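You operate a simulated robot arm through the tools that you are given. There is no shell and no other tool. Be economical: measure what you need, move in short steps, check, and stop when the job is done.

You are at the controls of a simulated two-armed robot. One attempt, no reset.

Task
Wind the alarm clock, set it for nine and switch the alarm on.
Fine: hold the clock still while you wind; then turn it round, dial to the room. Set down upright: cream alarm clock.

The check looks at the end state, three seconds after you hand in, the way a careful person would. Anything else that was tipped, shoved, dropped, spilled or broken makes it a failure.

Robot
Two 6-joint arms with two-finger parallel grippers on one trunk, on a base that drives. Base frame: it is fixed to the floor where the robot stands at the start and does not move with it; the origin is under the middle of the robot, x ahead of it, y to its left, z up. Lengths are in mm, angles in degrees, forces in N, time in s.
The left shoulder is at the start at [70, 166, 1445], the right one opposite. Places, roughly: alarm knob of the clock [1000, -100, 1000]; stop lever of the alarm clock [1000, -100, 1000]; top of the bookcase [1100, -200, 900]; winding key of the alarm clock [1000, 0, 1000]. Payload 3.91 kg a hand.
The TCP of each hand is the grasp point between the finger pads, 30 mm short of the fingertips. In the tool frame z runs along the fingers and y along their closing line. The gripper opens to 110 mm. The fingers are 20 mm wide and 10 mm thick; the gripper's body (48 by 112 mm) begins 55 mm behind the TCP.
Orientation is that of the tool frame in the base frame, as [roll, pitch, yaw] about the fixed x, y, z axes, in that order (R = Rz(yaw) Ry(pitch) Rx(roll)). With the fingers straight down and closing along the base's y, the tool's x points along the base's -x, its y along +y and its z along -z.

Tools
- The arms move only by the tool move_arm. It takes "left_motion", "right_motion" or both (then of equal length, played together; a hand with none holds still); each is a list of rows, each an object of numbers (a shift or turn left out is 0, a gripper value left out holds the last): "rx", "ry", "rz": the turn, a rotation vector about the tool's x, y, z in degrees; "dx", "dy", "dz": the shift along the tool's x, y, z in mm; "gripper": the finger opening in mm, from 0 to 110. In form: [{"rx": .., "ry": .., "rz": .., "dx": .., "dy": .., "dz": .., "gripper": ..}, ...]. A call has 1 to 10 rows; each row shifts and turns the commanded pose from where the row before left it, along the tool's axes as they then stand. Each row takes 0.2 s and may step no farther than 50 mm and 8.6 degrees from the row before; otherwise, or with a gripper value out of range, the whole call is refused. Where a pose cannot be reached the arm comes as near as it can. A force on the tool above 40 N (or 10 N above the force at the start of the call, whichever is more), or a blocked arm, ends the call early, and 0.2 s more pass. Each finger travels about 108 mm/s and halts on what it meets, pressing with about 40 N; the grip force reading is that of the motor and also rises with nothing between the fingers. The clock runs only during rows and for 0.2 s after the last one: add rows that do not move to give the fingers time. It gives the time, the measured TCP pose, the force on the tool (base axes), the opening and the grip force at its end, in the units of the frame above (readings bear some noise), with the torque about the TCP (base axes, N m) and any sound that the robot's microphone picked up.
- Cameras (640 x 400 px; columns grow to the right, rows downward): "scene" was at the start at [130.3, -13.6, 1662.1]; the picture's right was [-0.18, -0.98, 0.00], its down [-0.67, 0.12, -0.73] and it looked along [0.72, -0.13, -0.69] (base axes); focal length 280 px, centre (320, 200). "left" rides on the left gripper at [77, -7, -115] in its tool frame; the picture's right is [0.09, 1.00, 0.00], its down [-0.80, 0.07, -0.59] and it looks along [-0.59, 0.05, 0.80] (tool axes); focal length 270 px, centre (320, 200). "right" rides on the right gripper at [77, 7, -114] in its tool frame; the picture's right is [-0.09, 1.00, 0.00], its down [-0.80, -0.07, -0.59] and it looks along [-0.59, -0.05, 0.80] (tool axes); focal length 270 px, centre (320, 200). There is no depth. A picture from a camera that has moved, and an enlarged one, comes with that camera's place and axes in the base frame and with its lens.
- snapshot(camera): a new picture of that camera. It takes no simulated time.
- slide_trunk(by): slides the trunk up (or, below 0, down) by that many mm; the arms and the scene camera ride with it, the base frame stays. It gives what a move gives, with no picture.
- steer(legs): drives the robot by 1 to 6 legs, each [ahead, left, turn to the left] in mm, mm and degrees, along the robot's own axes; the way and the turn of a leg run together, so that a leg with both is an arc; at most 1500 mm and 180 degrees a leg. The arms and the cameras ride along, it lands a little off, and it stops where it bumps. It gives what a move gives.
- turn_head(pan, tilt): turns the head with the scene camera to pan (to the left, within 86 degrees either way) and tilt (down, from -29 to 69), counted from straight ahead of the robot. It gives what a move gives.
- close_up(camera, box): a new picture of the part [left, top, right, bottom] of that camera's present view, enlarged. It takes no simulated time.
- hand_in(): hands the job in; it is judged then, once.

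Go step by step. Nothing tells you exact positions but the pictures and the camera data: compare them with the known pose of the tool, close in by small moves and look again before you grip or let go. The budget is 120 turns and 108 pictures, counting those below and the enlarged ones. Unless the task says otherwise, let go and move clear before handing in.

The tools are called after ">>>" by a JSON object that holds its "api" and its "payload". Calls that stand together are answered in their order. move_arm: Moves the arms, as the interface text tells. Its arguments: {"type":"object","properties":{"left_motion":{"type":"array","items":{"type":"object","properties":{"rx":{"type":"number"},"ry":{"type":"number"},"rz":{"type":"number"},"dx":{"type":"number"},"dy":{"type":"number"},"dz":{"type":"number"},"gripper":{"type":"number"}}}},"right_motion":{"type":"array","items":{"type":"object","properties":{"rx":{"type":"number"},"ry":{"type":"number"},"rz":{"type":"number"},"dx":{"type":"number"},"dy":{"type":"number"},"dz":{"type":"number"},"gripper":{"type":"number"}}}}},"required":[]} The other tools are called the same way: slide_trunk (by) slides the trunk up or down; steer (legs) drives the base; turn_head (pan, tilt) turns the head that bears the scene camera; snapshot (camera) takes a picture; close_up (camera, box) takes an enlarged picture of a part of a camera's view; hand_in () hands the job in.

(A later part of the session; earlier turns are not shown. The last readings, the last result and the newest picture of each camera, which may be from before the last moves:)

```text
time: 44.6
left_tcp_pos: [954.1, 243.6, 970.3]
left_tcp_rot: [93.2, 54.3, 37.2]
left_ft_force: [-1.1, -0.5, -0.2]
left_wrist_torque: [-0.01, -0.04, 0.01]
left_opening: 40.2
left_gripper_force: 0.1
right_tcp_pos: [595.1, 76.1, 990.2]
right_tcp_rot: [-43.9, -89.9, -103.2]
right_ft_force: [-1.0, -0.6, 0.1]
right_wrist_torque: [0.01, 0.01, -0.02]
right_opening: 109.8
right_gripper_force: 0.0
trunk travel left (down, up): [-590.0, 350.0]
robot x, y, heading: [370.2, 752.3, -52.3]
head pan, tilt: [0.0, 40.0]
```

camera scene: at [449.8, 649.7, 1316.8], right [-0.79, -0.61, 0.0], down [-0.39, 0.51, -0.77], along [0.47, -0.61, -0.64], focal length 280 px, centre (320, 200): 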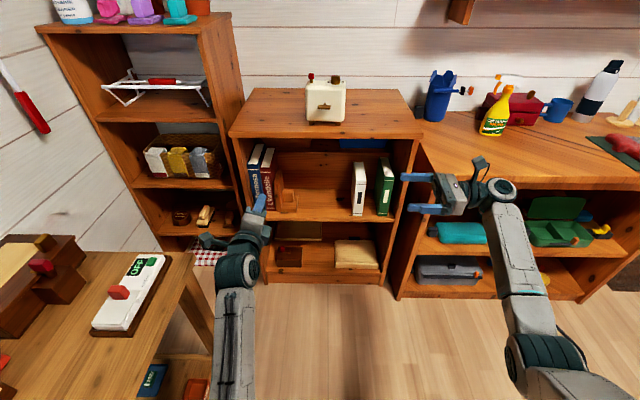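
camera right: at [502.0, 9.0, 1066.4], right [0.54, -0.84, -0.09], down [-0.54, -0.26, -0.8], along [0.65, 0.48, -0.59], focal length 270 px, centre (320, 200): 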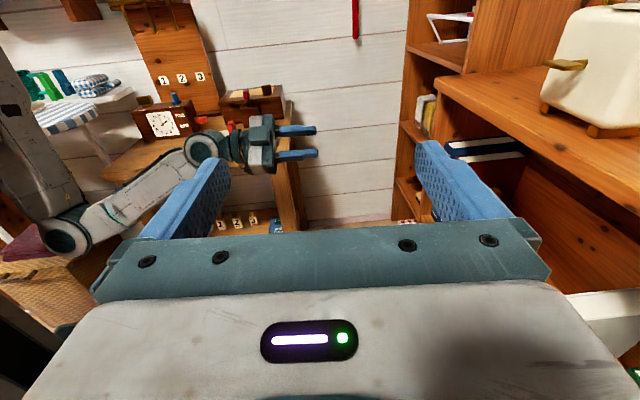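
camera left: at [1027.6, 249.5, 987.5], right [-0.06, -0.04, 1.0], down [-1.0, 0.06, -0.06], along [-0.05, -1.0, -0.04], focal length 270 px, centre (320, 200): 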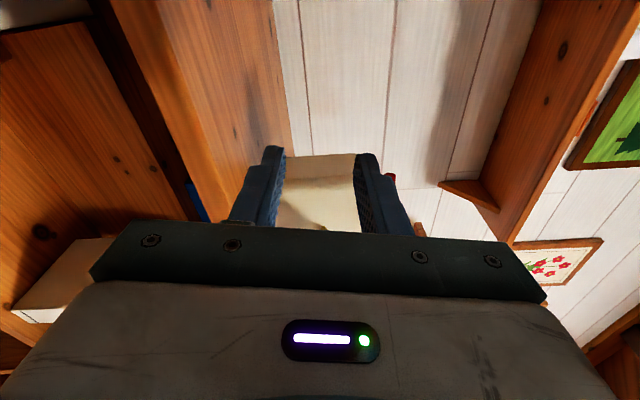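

I shift the left hand sideways to the key's line, then drive closer.

>>> {"api": "move_arm", "payload": {"left_motion": [{"dx": -24.5, "dy": -34.5, "dz": -5}, {"dx": -24.5, "dy": -34.5, "dz": -5}, {"dx": -24.5, "dy": -34.5, "dz": -5}, {"dx": -24.5, "dy": -34.5, "dz": -5}]}}

>>> {"api": "steer", "payload": {"legs": [[150, 0, 0]]}}

>>> {"api": "snapshot", "payload": {"camera": "scene"}}

>>> {"api": "snapshot", "payload": {"camera": "right"}}

```text
time: 45.8
left_tcp_pos: [944.5, 201.2, 939.8]
left_tcp_rot: [93.1, 48.6, 40.3]
left_ft_force: [-0.2, 0.0, 0.3]
left_wrist_torque: [-0.03, 0.01, 0.01]
left_opening: 40.2
left_gripper_force: 0.0
left hand out of reach, approached as far as the arm can: row 2, 3, 4
right_tcp_pos: [593.6, 76.1, 988.8]
right_tcp_rot: [-8.0, -89.9, -139.1]
right_ft_force: [-0.4, 0.8, -0.1]
right_wrist_torque: [-0.04, 0.03, 0.02]
right_opening: 110.0
right_gripper_force: 0.2
trunk travel left (down, up): [-590.0, 350.0]
robot x, y, heading: [368.4, 756.3, -52.7]
head pan, tilt: [0.0, 40.0]
stopped in row 4 (left hand): the arm was blocked; the commanded pose is now the measured one
```

```text
time: 47.2
left_tcp_pos: [1038.3, 85.2, 939.5]
left_tcp_rot: [93.2, 48.7, 40.6]
left_ft_force: [0.2, 0.6, -0.7]
left_wrist_torque: [-0.01, 0.0, 0.0]
left_opening: 39.9
left_gripper_force: 0.1
right_tcp_pos: [687.6, -41.4, 988.0]
right_tcp_rot: [-45.9, -89.8, -101.0]
right_ft_force: [-0.1, 0.4, -0.4]
right_wrist_torque: [0.02, 0.02, 0.04]
right_opening: 110.2
right_gripper_force: 0.0
trunk travel left (down, up): [-590.0, 350.0]
robot x, y, heading: [458.9, 637.2, -52.3]
head pan, tilt: [0.0, 40.0]
```

```text
80 pictures are left
camera scene: at [541.9, 530.7, 1316.7], right [-0.79, -0.61, 0.0], down [-0.39, 0.51, -0.77], along [0.47, -0.61, -0.64], focal length 280 px, centre (320, 200)
```

scene: 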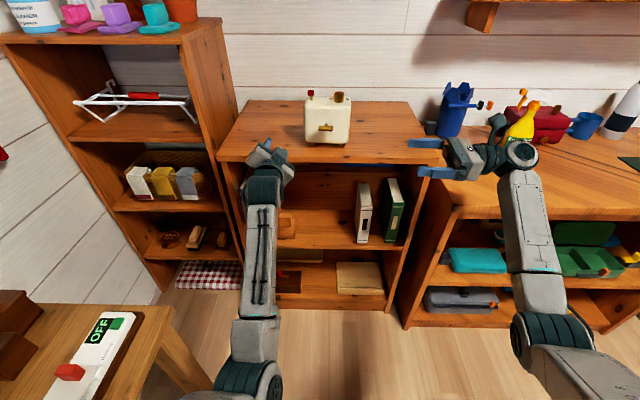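

```text
79 pictures are left
camera right: at [596.1, -109.6, 1066.0], right [0.54, -0.83, -0.09], down [-0.54, -0.26, -0.8], along [0.65, 0.48, -0.59], focal length 270 px, centre (320, 200)
```

right: 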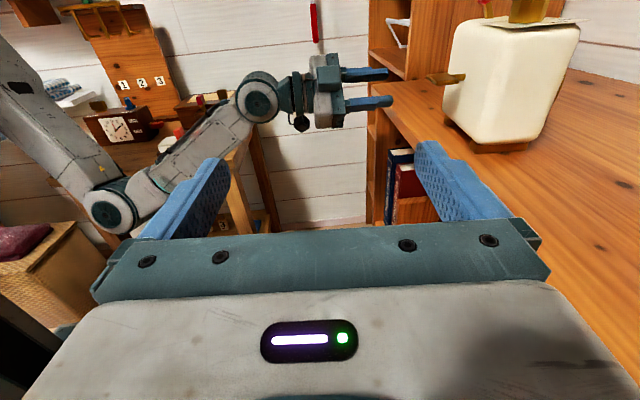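

The left arm does not reach across the middle, so I shift the robot to its right so the clock lies before the left shoulder.

>>> {"api": "steer", "payload": {"legs": [[-60, 0, 0], [0, -165, 0]]}}

>>> {"api": "snapshot", "payload": {"camera": "scene"}}

```text
time: 49.2
left_tcp_pos: [871.8, 33.4, 937.4]
left_tcp_rot: [93.2, 48.6, 40.4]
left_ft_force: [-1.4, -0.3, -0.7]
left_wrist_torque: [-0.01, 0.01, 0.02]
left_opening: 39.8
left_gripper_force: 0.1
right_tcp_pos: [520.3, -93.0, 988.3]
right_tcp_rot: [-11.8, -89.8, -135.4]
right_ft_force: [-1.0, 1.5, -0.6]
right_wrist_torque: [0.0, 0.03, -0.02]
right_opening: 109.8
right_gripper_force: 0.0
trunk travel left (down, up): [-590.0, 350.0]
robot x, y, heading: [291.5, 584.9, -52.5]
head pan, tilt: [0.0, 40.0]
```

```text
78 pictures are left
camera scene: at [374.9, 479.3, 1316.8], right [-0.79, -0.61, 0.0], down [-0.39, 0.51, -0.77], along [0.47, -0.61, -0.64], focal length 280 px, centre (320, 200)
```

scene: 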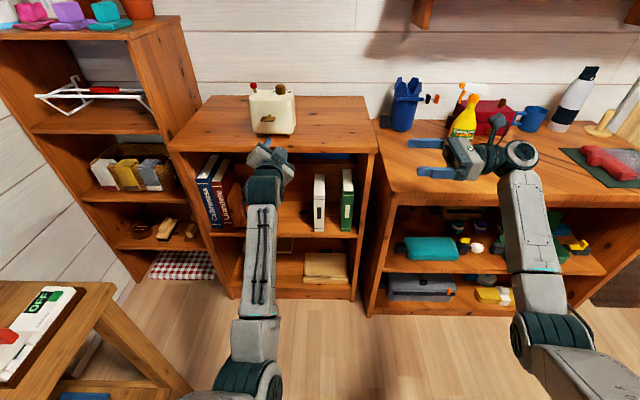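

The left hand is in line with the clock. I drive 90 mm ahead, then look again from both cameras.

>>> {"api": "steer", "payload": {"legs": [[80, 0, 0]]}}

>>> {"api": "move_arm", "payload": {"right_motion": [{"dy": 35, "dz": 35}, {"dy": 35, "dz": 35}, {"dy": 35, "dz": 35}, {"dz": 35}]}}

>>> {"api": "snapshot", "payload": {"camera": "scene"}}

>>> {"api": "snapshot", "payload": {"camera": "right"}}

```text
time: 50.2
left_tcp_pos: [921.5, -28.7, 938.4]
left_tcp_rot: [93.2, 48.6, 40.6]
left_ft_force: [0.0, 0.6, -0.2]
left_wrist_torque: [0.03, -0.02, -0.01]
left_opening: 40.1
left_gripper_force: 0.1
right_tcp_pos: [569.3, -155.6, 986.9]
right_tcp_rot: [-50.1, -89.9, -96.9]
right_ft_force: [0.1, -0.3, -0.4]
right_wrist_torque: [0.03, -0.01, 0.0]
right_opening: 109.9
right_gripper_force: 0.0
trunk travel left (down, up): [-590.0, 350.0]
robot x, y, heading: [342.9, 519.6, -52.3]
head pan, tilt: [0.0, 40.0]
```

```text
time: 51.2
left_tcp_pos: [920.2, -27.8, 939.4]
left_tcp_rot: [93.2, 48.6, 40.6]
left_ft_force: [0.8, -0.3, 0.6]
left_wrist_torque: [-0.03, 0.0, 0.02]
left_opening: 40.0
left_gripper_force: 0.0
right_tcp_pos: [744.8, -167.6, 989.4]
right_tcp_rot: [57.8, -90.0, 155.2]
right_ft_force: [0.4, -0.2, -1.2]
right_wrist_torque: [0.0, 0.01, -0.01]
right_opening: 110.2
right_gripper_force: 0.1
trunk travel left (down, up): [-590.0, 350.0]
robot x, y, heading: [339.8, 525.6, -52.5]
head pan, tilt: [0.0, 40.0]
```

```text
77 pictures are left
camera scene: at [424.0, 418.9, 1316.8], right [-0.79, -0.61, 0.0], down [-0.39, 0.51, -0.77], along [0.47, -0.61, -0.64], focal length 280 px, centre (320, 200)
```

scene: 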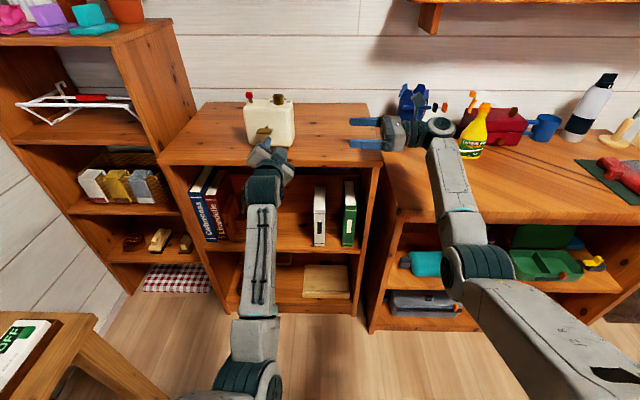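

```text
76 pictures are left
camera right: at [652.5, -235.2, 1067.9], right [0.54, -0.84, -0.09], down [-0.54, -0.26, -0.8], along [0.65, 0.48, -0.59], focal length 270 px, centre (320, 200)
```

right: 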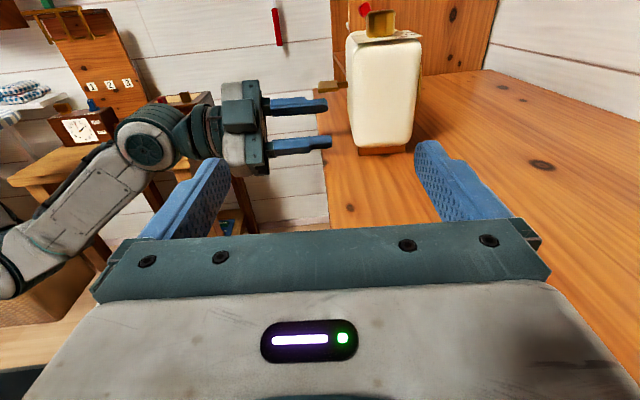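

The right hand is well placed to slide along the clock's sides. I move it in depth into line and toward the clock's end, keeping it at z≈985 so the forearm clears the desk.

>>> {"api": "move_arm", "payload": {"right_motion": [{"dy": 38, "dz": 20}, {"dy": 38, "dz": 30}, {"dz": 30, "rx": -1}, {"dz": 25}]}}

>>> {"api": "snapshot", "payload": {"camera": "right"}}

>>> {"api": "snapshot", "payload": {"camera": "scene"}}

```text
time: 52.2
left_tcp_pos: [920.7, -27.8, 939.6]
left_tcp_rot: [93.3, 48.6, 40.5]
left_ft_force: [0.6, 0.9, 0.2]
left_wrist_torque: [0.01, 0.0, -0.03]
left_opening: 39.9
left_gripper_force: 0.2
right_tcp_pos: [846.1, -158.0, 991.9]
right_tcp_rot: [39.8, -90.0, 172.2]
right_ft_force: [0.6, 0.0, -0.6]
right_wrist_torque: [-0.01, -0.05, 0.01]
right_opening: 110.0
right_gripper_force: 0.0
right hand out of reach, approached as far as the arm can: row 2
trunk travel left (down, up): [-590.0, 350.0]
robot x, y, heading: [342.1, 523.1, -52.5]
head pan, tilt: [0.0, 40.0]
```

```text
75 pictures are left
camera right: at [753.6, -223.7, 1069.6], right [0.53, -0.84, -0.09], down [-0.54, -0.26, -0.8], along [0.65, 0.47, -0.59], focal length 270 px, centre (320, 200)
```

right: 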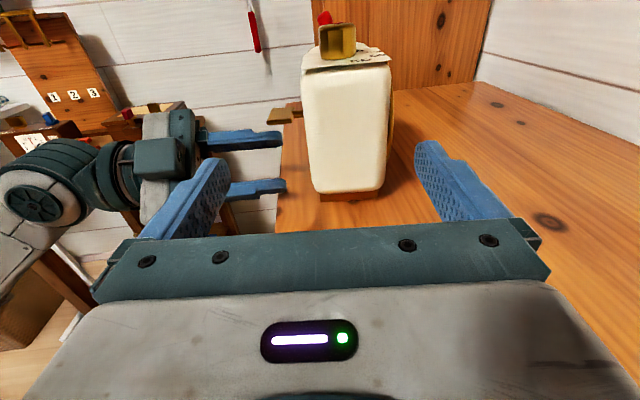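

```text
74 pictures are left
camera scene: at [424.0, 419.1, 1316.8], right [-0.79, -0.61, 0.0], down [-0.39, 0.51, -0.77], along [0.47, -0.61, -0.64], focal length 280 px, centre (320, 200)
```

scene: 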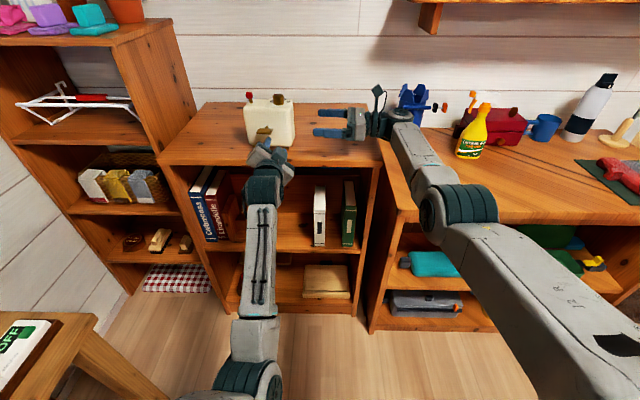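

The right arm is at its outer reach, so I pull the left hand back 60 mm and drive 60 mm closer.

>>> {"api": "move_arm", "payload": {"left_motion": [{"dz": -30}, {"dz": -30}]}}

>>> {"api": "steer", "payload": {"legs": [[60, 0, 0]]}}

>>> {"api": "snapshot", "payload": {"camera": "right"}}

```text
time: 53.0
left_tcp_pos: [917.8, 22.4, 1004.3]
left_tcp_rot: [84.3, 44.9, 36.0]
left_ft_force: [0.5, -0.3, 0.1]
left_wrist_torque: [0.01, -0.03, 0.0]
left_opening: 40.1
left_gripper_force: 0.0
right_tcp_pos: [847.5, -160.6, 991.6]
right_tcp_rot: [-36.6, -89.9, -111.5]
right_ft_force: [-0.6, -0.4, -0.1]
right_wrist_torque: [0.0, -0.01, 0.03]
right_opening: 110.1
right_gripper_force: 0.0
trunk travel left (down, up): [-590.0, 350.0]
robot x, y, heading: [339.3, 524.9, -52.3]
head pan, tilt: [0.0, 40.0]
stopped in row 2 (left hand): the arm was blocked; the commanded pose is now the measured one
```

```text
time: 54.0
left_tcp_pos: [954.8, -23.1, 1004.2]
left_tcp_rot: [84.3, 44.9, 36.1]
left_ft_force: [1.0, -0.3, -1.3]
left_wrist_torque: [-0.03, -0.02, 0.0]
left_opening: 39.9
left_gripper_force: 0.1
right_tcp_pos: [883.4, -204.8, 991.7]
right_tcp_rot: [-30.8, -89.9, -117.0]
right_ft_force: [-0.7, -0.5, -0.6]
right_wrist_torque: [0.03, 0.01, 0.0]
right_opening: 109.9
right_gripper_force: 0.1
trunk travel left (down, up): [-590.0, 350.0]
robot x, y, heading: [379.3, 477.4, -52.3]
head pan, tilt: [0.0, 40.0]
```

```text
73 pictures are left
camera right: at [790.9, -271.0, 1068.9], right [0.53, -0.84, -0.09], down [-0.54, -0.26, -0.8], along [0.65, 0.47, -0.59], focal length 270 px, centre (320, 200)
```

right: 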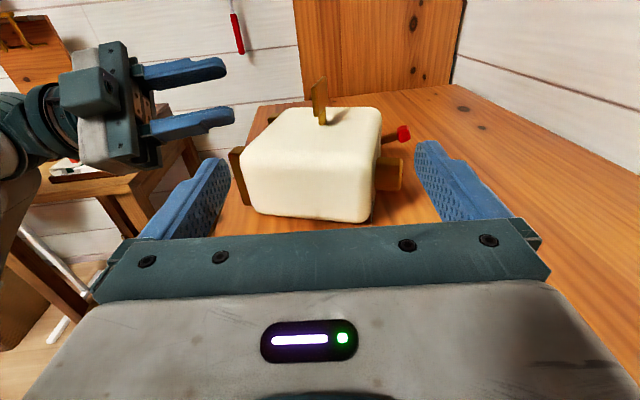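

The clock has tipped onto its dial: the left hand had risen unexpectedly and pushed it when I drove. I stop and inspect before touching anything.

>>> {"api": "snapshot", "payload": {"camera": "scene"}}

>>> {"api": "close_up", "payload": {"camera": "scene", "box": [220, 70, 340, 170]}}

>>> {"api": "snapshot", "payload": {"camera": "left"}}

```text
72 pictures are left
camera scene: at [460.2, 371.1, 1316.8], right [-0.79, -0.61, 0.0], down [-0.39, 0.51, -0.77], along [0.47, -0.61, -0.64], focal length 280 px, centre (320, 200)
```

scene: 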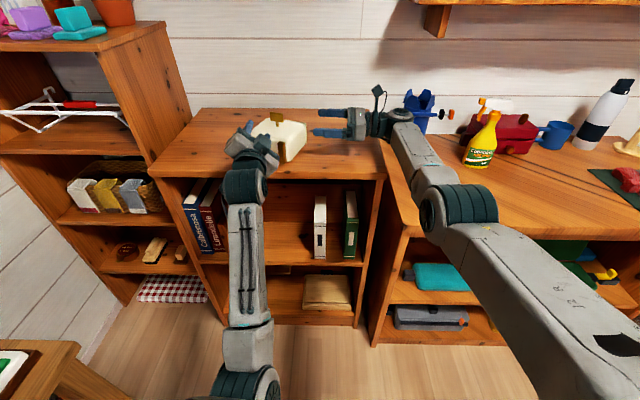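

```text
4.00 times, centred on (280, 120) of scene
camera zoom: at [460.2, 371.1, 1316.8], right [-0.79, -0.61, 0.0], down [-0.39, 0.51, -0.77], along [0.47, -0.61, -0.64], focal length 1118 px, centre (480, 520)
```

zoom: 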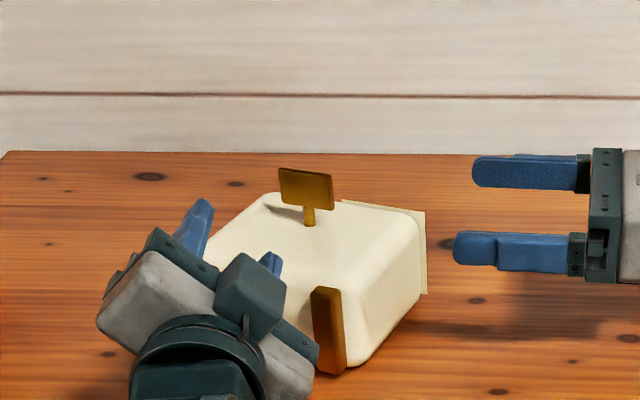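

```text
70 pictures are left
camera left: at [921.7, 93.8, 936.7], right [0.56, 0.53, 0.64], down [-0.81, 0.15, 0.57], along [0.2, -0.84, 0.51], focal length 270 px, centre (320, 200)
```

left: 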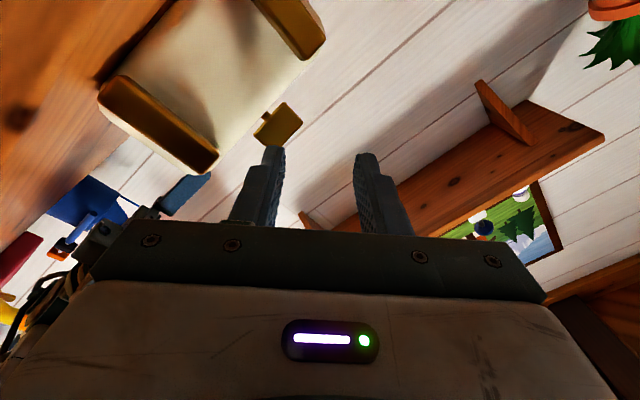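

The clock lies dial down, key up, close to where it stood; nothing else moved. Its key can serve as a handle: grip it from above with the left hand and swing it up. First I back straight away and raise the trunk.

>>> {"api": "steer", "payload": {"legs": [[-280, 0, 0]]}}

>>> {"api": "slide_trunk", "payload": {"by": 220}}

>>> {"api": "snapshot", "payload": {"camera": "scene"}}

>>> {"api": "close_up", "payload": {"camera": "scene", "box": [220, 120, 340, 220]}}

```text
time: 56.0
left_tcp_pos: [780.1, 200.5, 1004.1]
left_tcp_rot: [84.2, 44.7, 35.9]
left_ft_force: [0.1, -0.4, -0.4]
left_wrist_torque: [0.0, -0.01, 0.02]
left_opening: 40.0
left_gripper_force: 0.1
right_tcp_pos: [708.1, 18.0, 991.4]
right_tcp_rot: [-8.7, -89.9, -139.5]
right_ft_force: [-0.8, 0.0, 0.2]
right_wrist_torque: [-0.02, -0.02, -0.01]
right_opening: 109.7
right_gripper_force: 0.0
trunk travel left (down, up): [-590.0, 350.0]
robot x, y, heading: [206.3, 702.0, -52.2]
head pan, tilt: [0.0, 40.0]
```

```text
time: 58.3
left_tcp_pos: [780.8, 200.3, 1225.1]
left_tcp_rot: [84.3, 44.8, 36.0]
left_ft_force: [-0.4, -0.8, 0.4]
left_wrist_torque: [0.0, -0.03, 0.01]
left_opening: 40.0
left_gripper_force: 0.1
right_tcp_pos: [708.8, 17.5, 1211.9]
right_tcp_rot: [-22.9, -89.9, -125.2]
right_ft_force: [-0.3, -0.1, 0.0]
right_wrist_torque: [-0.01, 0.0, -0.03]
right_opening: 110.0
right_gripper_force: 0.1
trunk travel left (down, up): [-810.0, 130.0]
robot x, y, heading: [204.6, 703.5, -52.5]
head pan, tilt: [0.0, 40.0]
```

```text
69 pictures are left
camera scene: at [286.4, 595.3, 1536.7], right [-0.79, -0.61, 0.0], down [-0.39, 0.51, -0.77], along [0.47, -0.61, -0.64], focal length 280 px, centre (320, 200)
```

scene: 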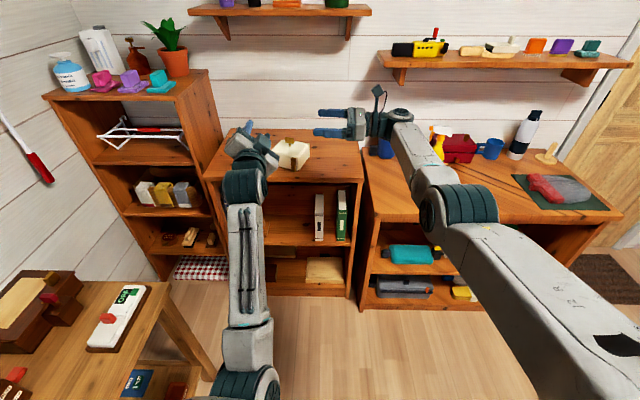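

```text
4.00 times, centred on (280, 170) of scene
camera zoom: at [286.4, 595.3, 1536.7], right [-0.79, -0.61, 0.0], down [-0.39, 0.51, -0.77], along [0.47, -0.61, -0.64], focal length 1118 px, centre (480, 320)
```

zoom: 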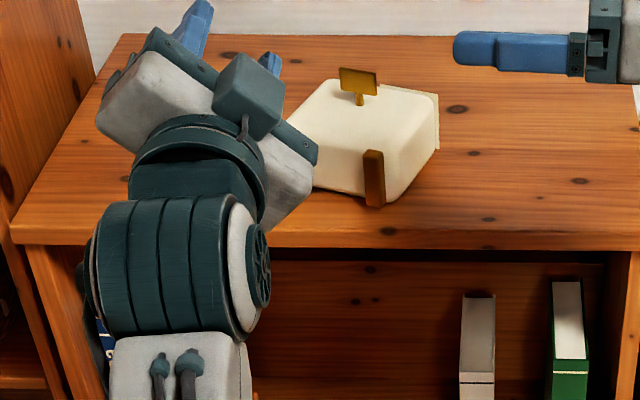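

I roll the left hand to its natural attitude and lower it before tipping it to point down.

>>> {"api": "move_arm", "payload": {"left_motion": [{"rz": -7.5}, {"rz": -7.5}, {"rz": -7.5}, {"rz": -7.5}, {"rz": -7.5}, {"rz": -7.5}, {"dx": 40}, {"dx": 40}, {"dx": 40}]}}

>>> {"api": "move_arm", "payload": {"left_motion": [{"ry": 8.5, "dx": 10}, {"ry": 8.5, "dx": 10}, {"ry": 8.5, "dx": 10}, {"ry": 8.5}, {"ry": 8.5}, {"ry": 8.5}, {"ry": 8.5}, {"ry": 8.5}, {"ry": 8.5}]}}

>>> {"api": "snapshot", "payload": {"camera": "scene"}}

```text
time: 60.3
left_tcp_pos: [787.6, 195.4, 1105.2]
left_tcp_rot: [4.9, 85.6, -44.9]
left_ft_force: [-0.8, 0.2, -1.4]
left_wrist_torque: [-0.03, -0.03, 0.0]
left_opening: 40.3
left_gripper_force: 0.1
right_tcp_pos: [707.4, 18.2, 1211.7]
right_tcp_rot: [-23.3, -89.9, -124.9]
right_ft_force: [0.0, 0.1, 1.8]
right_wrist_torque: [-0.03, -0.03, 0.03]
right_opening: 109.8
right_gripper_force: 0.1
trunk travel left (down, up): [-810.0, 130.0]
robot x, y, heading: [208.5, 701.1, -52.6]
head pan, tilt: [0.0, 40.0]
```

```text
time: 62.3
left_tcp_pos: [783.9, 195.4, 1074.7]
left_tcp_rot: [179.9, 17.4, 129.8]
left_ft_force: [-0.2, 0.3, 0.0]
left_wrist_torque: [0.01, -0.04, 0.0]
left_opening: 39.9
left_gripper_force: 0.1
right_tcp_pos: [708.2, 17.0, 1210.8]
right_tcp_rot: [-38.0, -89.9, -110.2]
right_ft_force: [0.5, -0.2, 0.0]
right_wrist_torque: [0.01, -0.02, 0.01]
right_opening: 110.0
right_gripper_force: 0.1
trunk travel left (down, up): [-810.0, 130.0]
robot x, y, heading: [207.6, 698.0, -52.4]
head pan, tilt: [0.0, 40.0]
```

```text
67 pictures are left
camera scene: at [287.0, 594.8, 1536.6], right [-0.79, -0.61, 0.0], down [-0.39, 0.51, -0.77], along [0.47, -0.61, -0.64], focal length 280 px, centre (320, 200)
```

scene: 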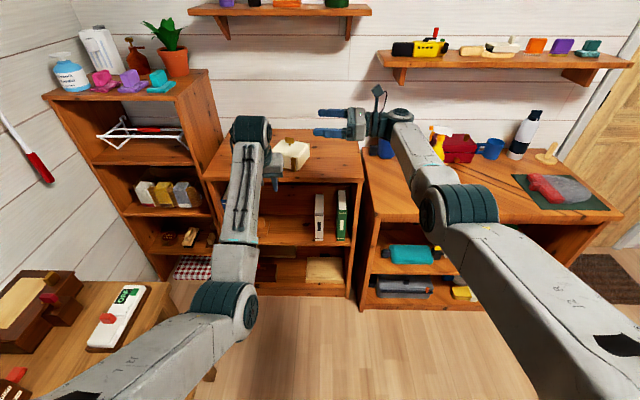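

The left hand tilts smoothly. I look at the clock through its camera to get the key's position and direction.

>>> {"api": "snapshot", "payload": {"camera": "left"}}

>>> {"api": "close_up", "payload": {"camera": "scene", "box": [240, 120, 340, 200]}}

```text
66 pictures are left
camera left: at [709.4, 273.2, 1160.7], right [0.71, 0.7, -0.02], down [0.43, -0.41, 0.81], along [0.56, -0.58, -0.59], focal length 270 px, centre (320, 200)
```

left: 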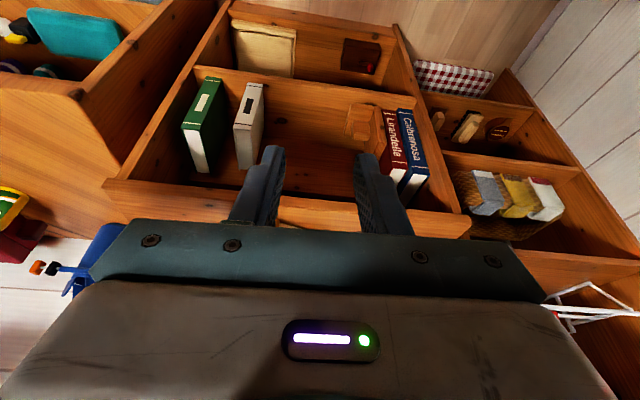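

```text
5.00 times, centred on (290, 160) of scene
camera zoom: at [287.0, 594.8, 1536.6], right [-0.79, -0.61, 0.0], down [-0.39, 0.51, -0.77], along [0.47, -0.61, -0.64], focal length 1398 px, centre (470, 400)
```

zoom: 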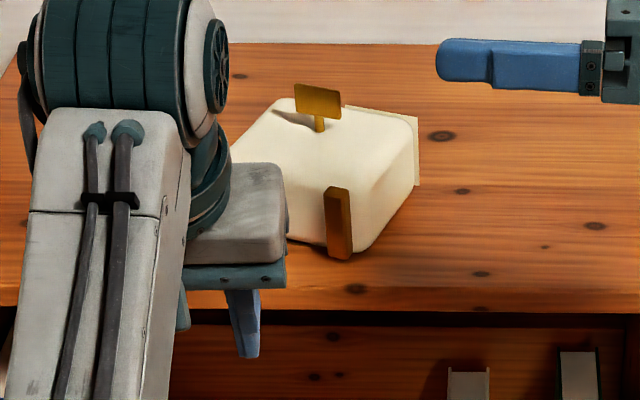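

The key's wing is about 43 mm wide, z 987–1011, centred near [999, -134]; the clock lies turned about 20° to the right. I turn the robot and drive so the left shoulder faces it, staying short for now.

>>> {"api": "steer", "payload": {"legs": [[0, 0, -15.6], [197, 271, 0]]}}

>>> {"api": "move_arm", "payload": {"left_motion": [{"rz": -8, "ry": 4}, {"rz": -8, "ry": 4}, {"rz": -8, "ry": 4}, {"rz": -8, "ry": 4}, {"rz": -8}, {"rz": -8}, {"rz": -8}, {"rz": -8}, {"rz": -8}, {"rz": -8}]}}

>>> {"api": "snapshot", "payload": {"camera": "scene"}}

>>> {"api": "snapshot", "payload": {"camera": "left"}}

```text
time: 65.4
left_tcp_pos: [943.2, -30.9, 1077.0]
left_tcp_rot: [179.8, 17.7, 114.0]
left_ft_force: [0.2, -0.4, -0.8]
left_wrist_torque: [0.03, -0.02, 0.01]
left_opening: 40.0
left_gripper_force: 0.0
right_tcp_pos: [822.8, -180.1, 1212.5]
right_tcp_rot: [10.1, -89.9, -174.0]
right_ft_force: [0.3, -0.2, 0.5]
right_wrist_torque: [-0.01, -0.02, -0.02]
right_opening: 110.2
right_gripper_force: 0.0
trunk travel left (down, up): [-810.0, 130.0]
robot x, y, heading: [527.8, 616.2, -68.1]
head pan, tilt: [0.0, 40.0]
```

```text
refused: row 1 steps farther than a row can; nothing moved
```

```text
64 pictures are left
camera scene: at [573.9, 490.1, 1536.9], right [-0.93, -0.37, 0.0], down [-0.24, 0.6, -0.77], along [0.28, -0.71, -0.64], focal length 280 px, centre (320, 200)
```

scene: 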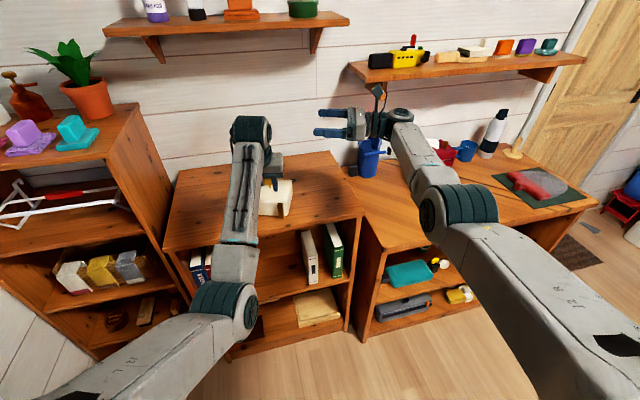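

```text
63 pictures are left
camera left: at [893.4, 65.2, 1161.6], right [0.88, 0.48, -0.02], down [0.3, -0.51, 0.81], along [0.38, -0.72, -0.59], focal length 270 px, centre (320, 200)
```

left: 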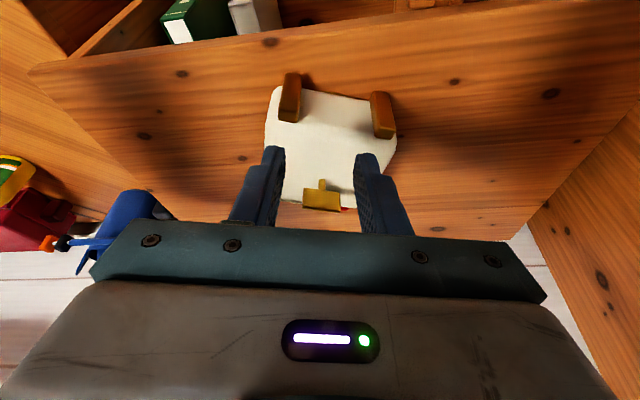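

The left camera shows the lying clock clearly: its width axis is at about 18°, key centre [999, -130]. I make the hand vertical and turn it to straddle the wing.

>>> {"api": "move_arm", "payload": {"left_motion": [{"ry": 8.5}, {"ry": 8.5}, {"rz": -8.4}, {"rz": -8.4}, {"rz": -8.4}, {"rz": -8.4}, {"rz": -8.4}, {"rz": -8.4}, {"rz": -8.4}, {"rz": -8.4}]}}

>>> {"api": "move_arm", "payload": {"left_motion": [{"rz": -8.4}, {"rz": -8.1}]}}

>>> {"api": "snapshot", "payload": {"camera": "left"}}

```text
time: 67.6
left_tcp_pos: [946.7, -37.6, 1071.0]
left_tcp_rot: [-179.4, 0.2, -178.7]
left_ft_force: [1.4, -0.4, 0.1]
left_wrist_torque: [-0.04, 0.01, -0.02]
left_opening: 39.8
left_gripper_force: 0.1
left hand out of reach, approached as far as the arm can: row 2
right_tcp_pos: [823.0, -182.4, 1211.4]
right_tcp_rot: [-12.4, -89.9, -151.5]
right_ft_force: [-0.1, -0.6, 0.6]
right_wrist_torque: [-0.02, 0.01, 0.03]
right_opening: 110.1
right_gripper_force: 0.2
trunk travel left (down, up): [-810.0, 130.0]
robot x, y, heading: [528.9, 614.4, -68.3]
head pan, tilt: [0.0, 40.0]
```

```text
time: 68.2
left_tcp_pos: [947.3, -37.3, 1071.4]
left_tcp_rot: [-179.3, 0.2, -162.2]
left_ft_force: [0.7, -0.5, 0.7]
left_wrist_torque: [-0.01, 0.0, -0.01]
left_opening: 40.2
left_gripper_force: 0.1
right_tcp_pos: [823.5, -180.5, 1211.4]
right_tcp_rot: [-14.1, -89.9, -149.8]
right_ft_force: [-0.4, 0.0, 0.0]
right_wrist_torque: [0.01, 0.03, 0.0]
right_opening: 110.2
right_gripper_force: 0.1
trunk travel left (down, up): [-810.0, 130.0]
robot x, y, heading: [529.0, 615.6, -68.1]
head pan, tilt: [0.0, 40.0]
```

```text
62 pictures are left
camera left: at [874.5, -67.9, 1185.2], right [-0.39, 0.92, -0.01], down [0.74, 0.32, 0.6], along [0.55, 0.22, -0.8], focal length 270 px, centre (320, 200)
```

left: 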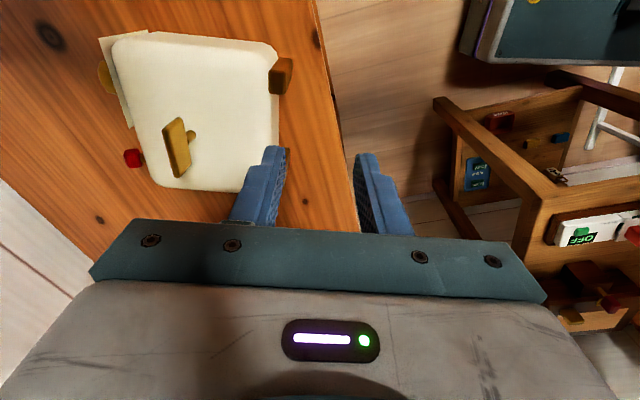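

The wing is centred near [997, -133]. I drive 60 mm ahead (hand tips are 30 mm above the key) and check before the final approach.

>>> {"api": "steer", "payload": {"legs": [[60, 0, 0]]}}

>>> {"api": "snapshot", "payload": {"camera": "left"}}

```text
time: 69.2
left_tcp_pos: [965.9, -86.8, 1076.8]
left_tcp_rot: [-179.0, 0.3, -162.2]
left_ft_force: [0.2, 0.1, 0.3]
left_wrist_torque: [-0.02, -0.04, 0.03]
left_opening: 39.7
left_gripper_force: 0.0
right_tcp_pos: [843.3, -228.0, 1219.7]
right_tcp_rot: [73.1, -89.6, 123.1]
right_ft_force: [-0.5, 0.8, -0.2]
right_wrist_torque: [-0.01, 0.04, 0.0]
right_opening: 110.0
right_gripper_force: 0.1
trunk travel left (down, up): [-810.0, 130.0]
robot x, y, heading: [548.4, 561.6, -68.1]
head pan, tilt: [0.0, 40.0]
```

```text
61 pictures are left
camera left: at [894.4, -115.3, 1190.9], right [-0.39, 0.92, -0.02], down [0.74, 0.32, 0.6], along [0.55, 0.22, -0.8], focal length 270 px, centre (320, 200)
```

left: 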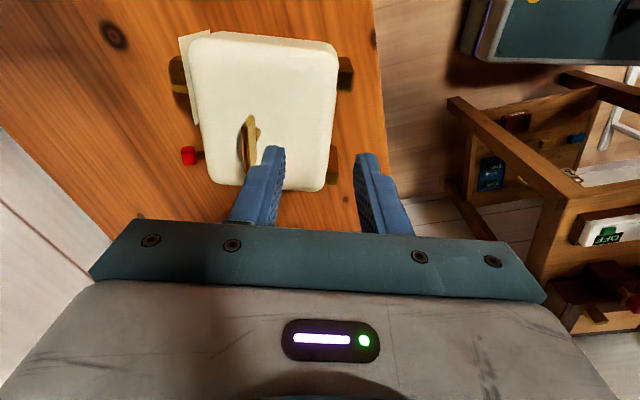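

Both hands read a few mm higher than before the drive; I check with a still row and the scene view whether the base bumped something.

>>> {"api": "move_arm", "payload": {"left_motion": [{}]}}

>>> {"api": "snapshot", "payload": {"camera": "scene"}}

```text
time: 69.6
left_tcp_pos: [969.0, -92.5, 1071.5]
left_tcp_rot: [-179.5, 0.2, -162.2]
left_ft_force: [0.2, 0.6, 0.0]
left_wrist_torque: [0.01, 0.0, 0.03]
left_opening: 40.0
left_gripper_force: 0.1
right_tcp_pos: [846.2, -236.7, 1211.4]
right_tcp_rot: [3.6, -89.8, -167.5]
right_ft_force: [-0.7, -0.2, 0.1]
right_wrist_torque: [-0.01, -0.02, -0.03]
right_opening: 110.1
right_gripper_force: 0.1
trunk travel left (down, up): [-810.0, 130.0]
robot x, y, heading: [551.2, 560.0, -68.4]
head pan, tilt: [0.0, 40.0]
```

```text
60 pictures are left
camera scene: at [597.8, 433.9, 1536.7], right [-0.93, -0.37, 0.0], down [-0.24, 0.6, -0.77], along [0.28, -0.71, -0.64], focal length 280 px, centre (320, 200)
```

scene: 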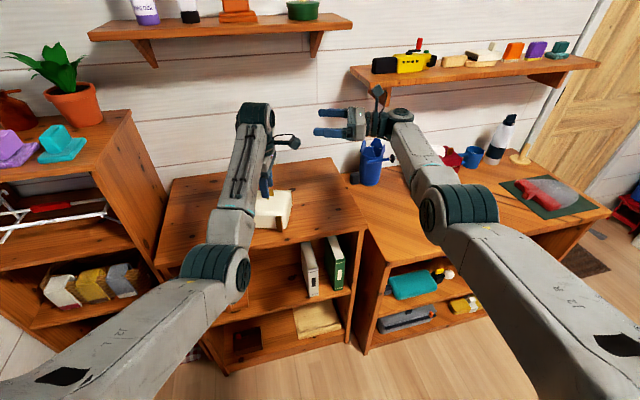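

It was only settling. Now I move the fingers over the wing, still above it.

>>> {"api": "move_arm", "payload": {"left_motion": [{"dx": -7.5, "dy": -23.5}, {"dx": -7.5, "dy": -23.5}, {}]}}

>>> {"api": "snapshot", "payload": {"camera": "left"}}

>>> {"api": "close_up", "payload": {"camera": "scene", "box": [230, 150, 330, 240]}}

```text
time: 70.4
left_tcp_pos: [997.9, -130.9, 1073.1]
left_tcp_rot: [-179.3, 0.1, -162.2]
left_ft_force: [0.3, 1.4, 0.6]
left_wrist_torque: [-0.02, -0.02, -0.02]
left_opening: 40.0
left_gripper_force: 0.0
right_tcp_pos: [845.3, -234.7, 1212.5]
right_tcp_rot: [47.0, -89.8, 149.2]
right_ft_force: [0.4, -0.6, 0.4]
right_wrist_torque: [0.0, 0.02, -0.01]
right_opening: 110.0
right_gripper_force: 0.1
trunk travel left (down, up): [-810.0, 130.0]
robot x, y, heading: [549.9, 558.9, -68.7]
head pan, tilt: [0.0, 40.0]
```

```text
59 pictures are left
camera left: at [924.6, -160.7, 1187.1], right [-0.39, 0.92, -0.01], down [0.74, 0.32, 0.6], along [0.55, 0.22, -0.8], focal length 270 px, centre (320, 200)
```

left: 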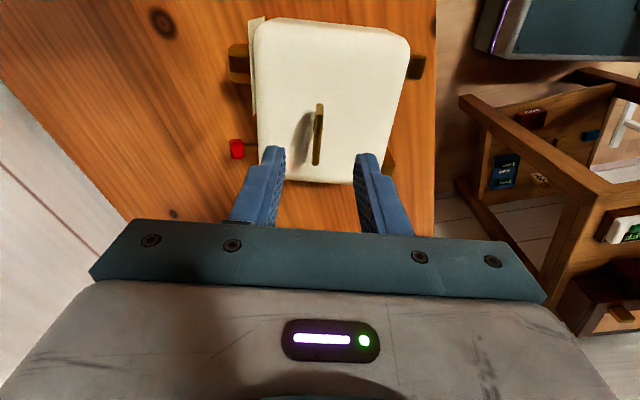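

```text
4.44 times, centred on (280, 195) of scene
camera zoom: at [596.6, 436.7, 1537.0], right [-0.93, -0.37, 0.0], down [-0.24, 0.6, -0.77], along [0.28, -0.71, -0.64], focal length 1243 px, centre (498, 222)
```

zoom: 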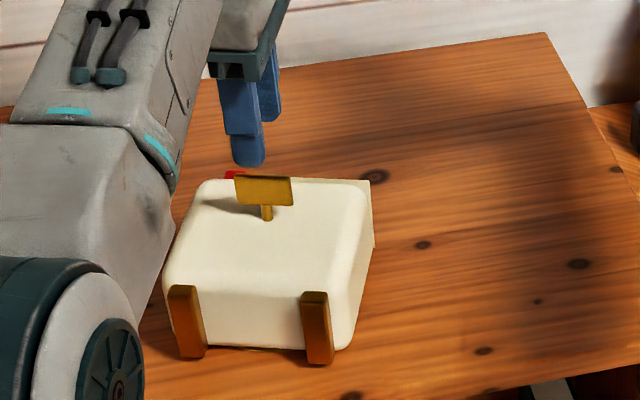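

The wing sits exactly between the open fingers. I descend to z≈1012 (tips just above the clock's back) and close.

>>> {"api": "move_arm", "payload": {"left_motion": [{"dz": 20}, {"dz": 20}, {"dz": 20}, {}]}}

>>> {"api": "snapshot", "payload": {"camera": "left"}}

>>> {"api": "close_up", "payload": {"camera": "scene", "box": [230, 150, 330, 240]}}

```text
time: 71.4
left_tcp_pos: [999.9, -133.6, 1010.5]
left_tcp_rot: [-179.4, 0.2, -162.2]
left_ft_force: [-0.3, -0.3, 0.4]
left_wrist_torque: [-0.01, 0.0, 0.0]
left_opening: 39.9
left_gripper_force: 0.0
right_tcp_pos: [845.9, -236.8, 1210.6]
right_tcp_rot: [6.7, -89.9, -170.4]
right_ft_force: [-0.1, -0.1, 0.0]
right_wrist_torque: [-0.01, 0.0, 0.01]
right_opening: 109.9
right_gripper_force: 0.0
trunk travel left (down, up): [-810.0, 130.0]
robot x, y, heading: [550.7, 558.1, -68.3]
head pan, tilt: [0.0, 40.0]
```

```text
57 pictures are left
camera left: at [926.5, -163.3, 1125.5], right [-0.39, 0.92, -0.01], down [0.74, 0.32, 0.6], along [0.55, 0.22, -0.8], focal length 270 px, centre (320, 200)
```

left: 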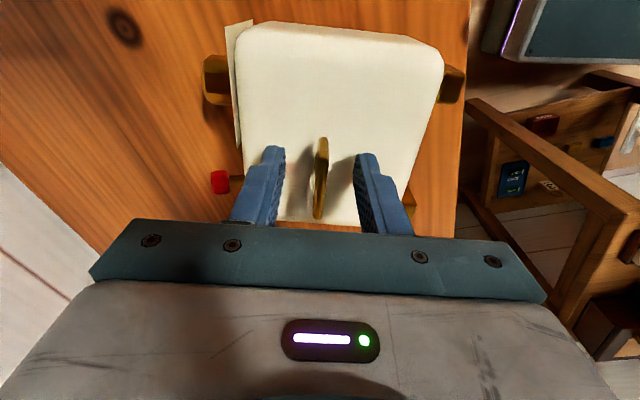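

```text
4.44 times, centred on (280, 195) of scene
camera zoom: at [597.8, 434.3, 1536.7], right [-0.93, -0.37, 0.0], down [-0.24, 0.6, -0.77], along [0.28, -0.71, -0.64], focal length 1243 px, centre (498, 222)
```

zoom: 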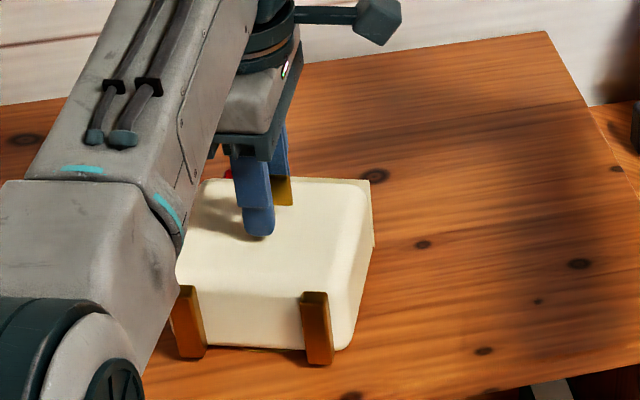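

Position is good. I close on the wing.

>>> {"api": "move_arm", "payload": {"left_motion": [{"gripper": 0}, {}, {}]}}

```text
time: 72.2
left_tcp_pos: [999.2, -133.0, 1012.0]
left_tcp_rot: [-179.4, 0.2, -162.2]
left_ft_force: [-0.1, 0.0, 0.9]
left_wrist_torque: [0.42, 0.11, -0.07]
left_opening: 5.1
left_gripper_force: 39.9
right_tcp_pos: [846.8, -235.8, 1211.6]
right_tcp_rot: [22.5, -89.9, 173.7]
right_ft_force: [-0.7, 0.1, -1.0]
right_wrist_torque: [0.0, 0.0, 0.0]
right_opening: 110.2
right_gripper_force: 0.1
trunk travel left (down, up): [-810.0, 130.0]
robot x, y, heading: [546.8, 555.2, -67.8]
head pan, tilt: [0.0, 40.0]
```

Firm grip (5 mm wing). I lift the clock by its key 60 mm and look.

>>> {"api": "move_arm", "payload": {"left_motion": [{"dz": -10}, {"dz": -15}, {"dz": -15}, {"dz": -15}, {"dz": -10}, {}]}}

>>> {"api": "snapshot", "payload": {"camera": "scene"}}

```text
time: 73.6
left_tcp_pos: [998.1, -131.7, 1077.1]
left_tcp_rot: [-179.5, 0.0, -162.2]
left_ft_force: [-0.3, 0.3, -4.4]
left_wrist_torque: [-0.04, -0.03, 0.01]
left_opening: 5.1
left_gripper_force: 40.0
right_tcp_pos: [846.9, -237.4, 1212.8]
right_tcp_rot: [-13.5, -89.9, -150.4]
right_ft_force: [0.2, -0.1, -0.6]
right_wrist_torque: [-0.01, 0.01, -0.01]
right_opening: 109.8
right_gripper_force: 0.1
trunk travel left (down, up): [-810.0, 130.0]
robot x, y, heading: [549.8, 558.2, -68.2]
head pan, tilt: [0.0, 40.0]
```

```text
55 pictures are left
camera scene: at [598.3, 433.6, 1536.7], right [-0.93, -0.37, 0.0], down [-0.24, 0.6, -0.77], along [0.28, -0.71, -0.64], focal length 280 px, centre (320, 200)
```

scene: 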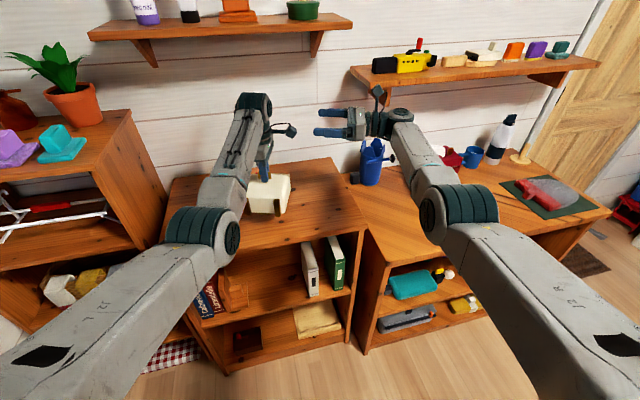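

The clock hangs firmly (about 0.45 kg). I swing it up by turning the hand about the clock's width axis, half way first.

>>> {"api": "move_arm", "payload": {"left_motion": [{"rx": 7.5}, {"rx": 7.5}, {"rx": 7.5}, {"rx": 7.5}, {"rx": 7.5}, {"rx": 7.5}, {}]}}

>>> {"api": "snapshot", "payload": {"camera": "scene"}}

```text
time: 75.2
left_tcp_pos: [997.2, -133.5, 1075.6]
left_tcp_rot: [-134.4, 0.1, -162.1]
left_ft_force: [0.3, -0.5, -3.2]
left_wrist_torque: [0.19, 0.11, -0.03]
left_opening: 4.9
left_gripper_force: 39.9
right_tcp_pos: [847.2, -237.5, 1211.4]
right_tcp_rot: [-14.9, -89.9, -149.0]
right_ft_force: [-0.4, 1.6, 0.1]
right_wrist_torque: [-0.02, 0.01, 0.01]
right_opening: 110.0
right_gripper_force: 0.1
trunk travel left (down, up): [-810.0, 130.0]
robot x, y, heading: [550.8, 558.6, -68.1]
head pan, tilt: [0.0, 40.0]
```

```text
54 pictures are left
camera scene: at [598.2, 433.5, 1536.7], right [-0.93, -0.37, 0.0], down [-0.24, 0.6, -0.77], along [0.28, -0.71, -0.64], focal length 280 px, centre (320, 200)
```

scene: 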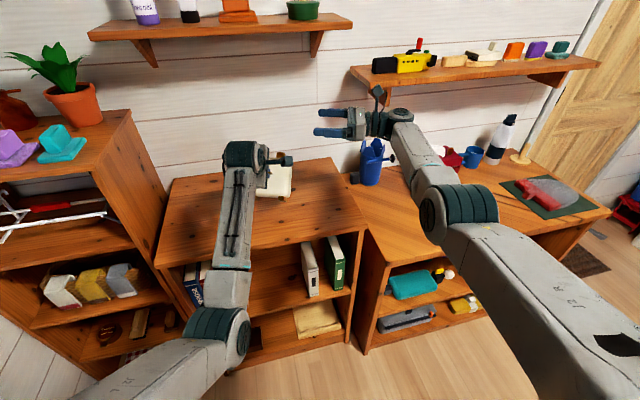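

The swing works. I complete it to upright.

>>> {"api": "move_arm", "payload": {"left_motion": [{"rx": 7.5}, {"rx": 7.5}, {"rx": 7.5}, {"rx": 7.5}, {"rx": 7.5}, {"rx": 7}, {}]}}

>>> {"api": "snapshot", "payload": {"camera": "scene"}}

>>> {"api": "snapshot", "payload": {"camera": "left"}}

```text
time: 76.8
left_tcp_pos: [998.2, -133.2, 1075.7]
left_tcp_rot: [-89.9, 0.2, -162.2]
left_ft_force: [-0.1, -0.8, -4.8]
left_wrist_torque: [0.29, 0.08, 0.0]
left_opening: 5.1
left_gripper_force: 40.1
right_tcp_pos: [847.0, -235.1, 1211.5]
right_tcp_rot: [-8.3, -89.9, -155.5]
right_ft_force: [0.9, -1.3, 0.7]
right_wrist_torque: [0.0, 0.0, -0.01]
right_opening: 110.1
right_gripper_force: 0.0
trunk travel left (down, up): [-810.0, 130.0]
robot x, y, heading: [549.0, 561.6, -68.3]
head pan, tilt: [0.0, 40.0]
```

```text
53 pictures are left
camera scene: at [598.1, 433.7, 1536.7], right [-0.93, -0.37, 0.0], down [-0.24, 0.6, -0.77], along [0.28, -0.71, -0.64], focal length 280 px, centre (320, 200)
```

scene: 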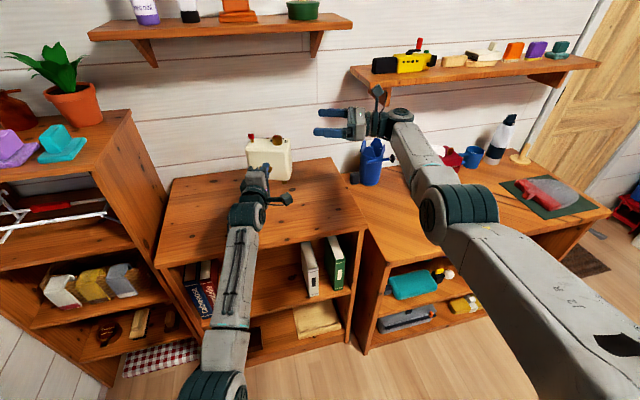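

```text
52 pictures are left
camera left: at [889.4, -48.3, 1082.1], right [-0.08, -0.03, -1.0], down [0.58, 0.81, -0.07], along [0.81, -0.58, -0.05], focal length 270 px, centre (320, 200)
```

left: 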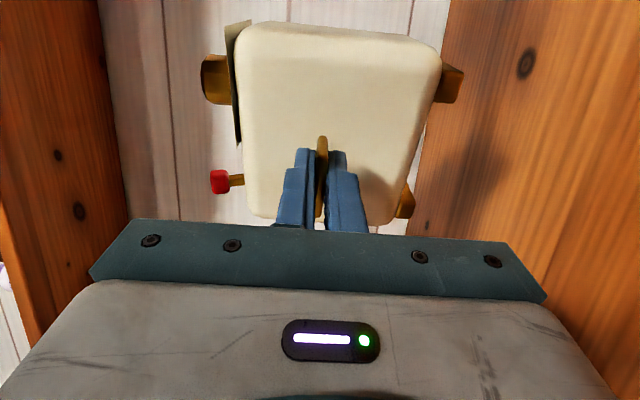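

The clock hangs upright with its dial to the wall. Rather than bend the arm near its singularity, I back the base 80 mm and lower with the trunk.

>>> {"api": "steer", "payload": {"legs": [[-80, 0, 0]]}}

>>> {"api": "slide_trunk", "payload": {"by": -95}}

>>> {"api": "snapshot", "payload": {"camera": "scene"}}

>>> {"api": "close_up", "payload": {"camera": "scene", "box": [200, 140, 320, 240]}}

```text
time: 77.9
left_tcp_pos: [971.5, -62.3, 1071.2]
left_tcp_rot: [-90.1, 0.0, -162.1]
left_ft_force: [0.0, -0.4, -3.4]
left_wrist_torque: [0.28, 0.07, 0.01]
left_opening: 5.3
left_gripper_force: 39.6
right_tcp_pos: [820.2, -166.4, 1207.1]
right_tcp_rot: [-79.5, -89.7, -84.2]
right_ft_force: [0.1, 0.0, -0.8]
right_wrist_torque: [0.02, 0.0, 0.03]
right_opening: 110.0
right_gripper_force: 0.0
trunk travel left (down, up): [-810.0, 130.0]
robot x, y, heading: [517.5, 633.3, -68.3]
head pan, tilt: [0.0, 40.0]
```

```text
time: 79.2
left_tcp_pos: [969.3, -57.2, 980.7]
left_tcp_rot: [-90.0, 0.3, -162.2]
left_ft_force: [0.1, 0.3, -4.0]
left_wrist_torque: [0.32, 0.1, -0.02]
left_opening: 5.0
left_gripper_force: 39.7
right_tcp_pos: [818.7, -161.7, 1116.3]
right_tcp_rot: [1.2, -89.8, -165.1]
right_ft_force: [0.1, 0.1, 0.1]
right_wrist_torque: [0.02, -0.01, -0.01]
right_opening: 110.3
right_gripper_force: 0.0
trunk travel left (down, up): [-715.0, 225.0]
robot x, y, heading: [519.6, 632.8, -68.2]
head pan, tilt: [0.0, 40.0]
```

```text
51 pictures are left
camera scene: at [568.3, 508.8, 1441.8], right [-0.93, -0.37, 0.0], down [-0.24, 0.6, -0.77], along [0.28, -0.71, -0.64], focal length 280 px, centre (320, 200)
```

scene: 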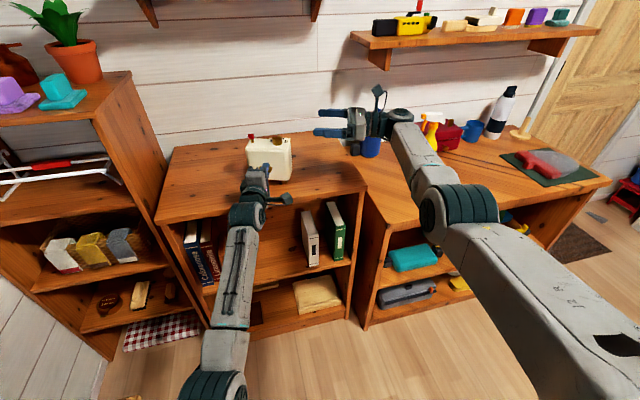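

```text
4.00 times, centred on (260, 190) of scene
camera zoom: at [568.3, 508.8, 1441.8], right [-0.93, -0.37, 0.0], down [-0.24, 0.6, -0.77], along [0.28, -0.71, -0.64], focal length 1118 px, centre (560, 240)
```

zoom: 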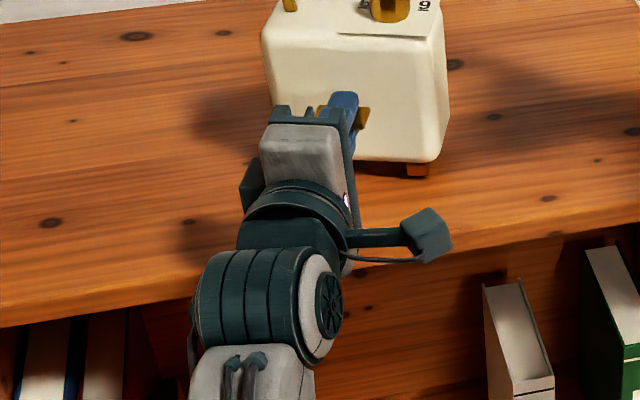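

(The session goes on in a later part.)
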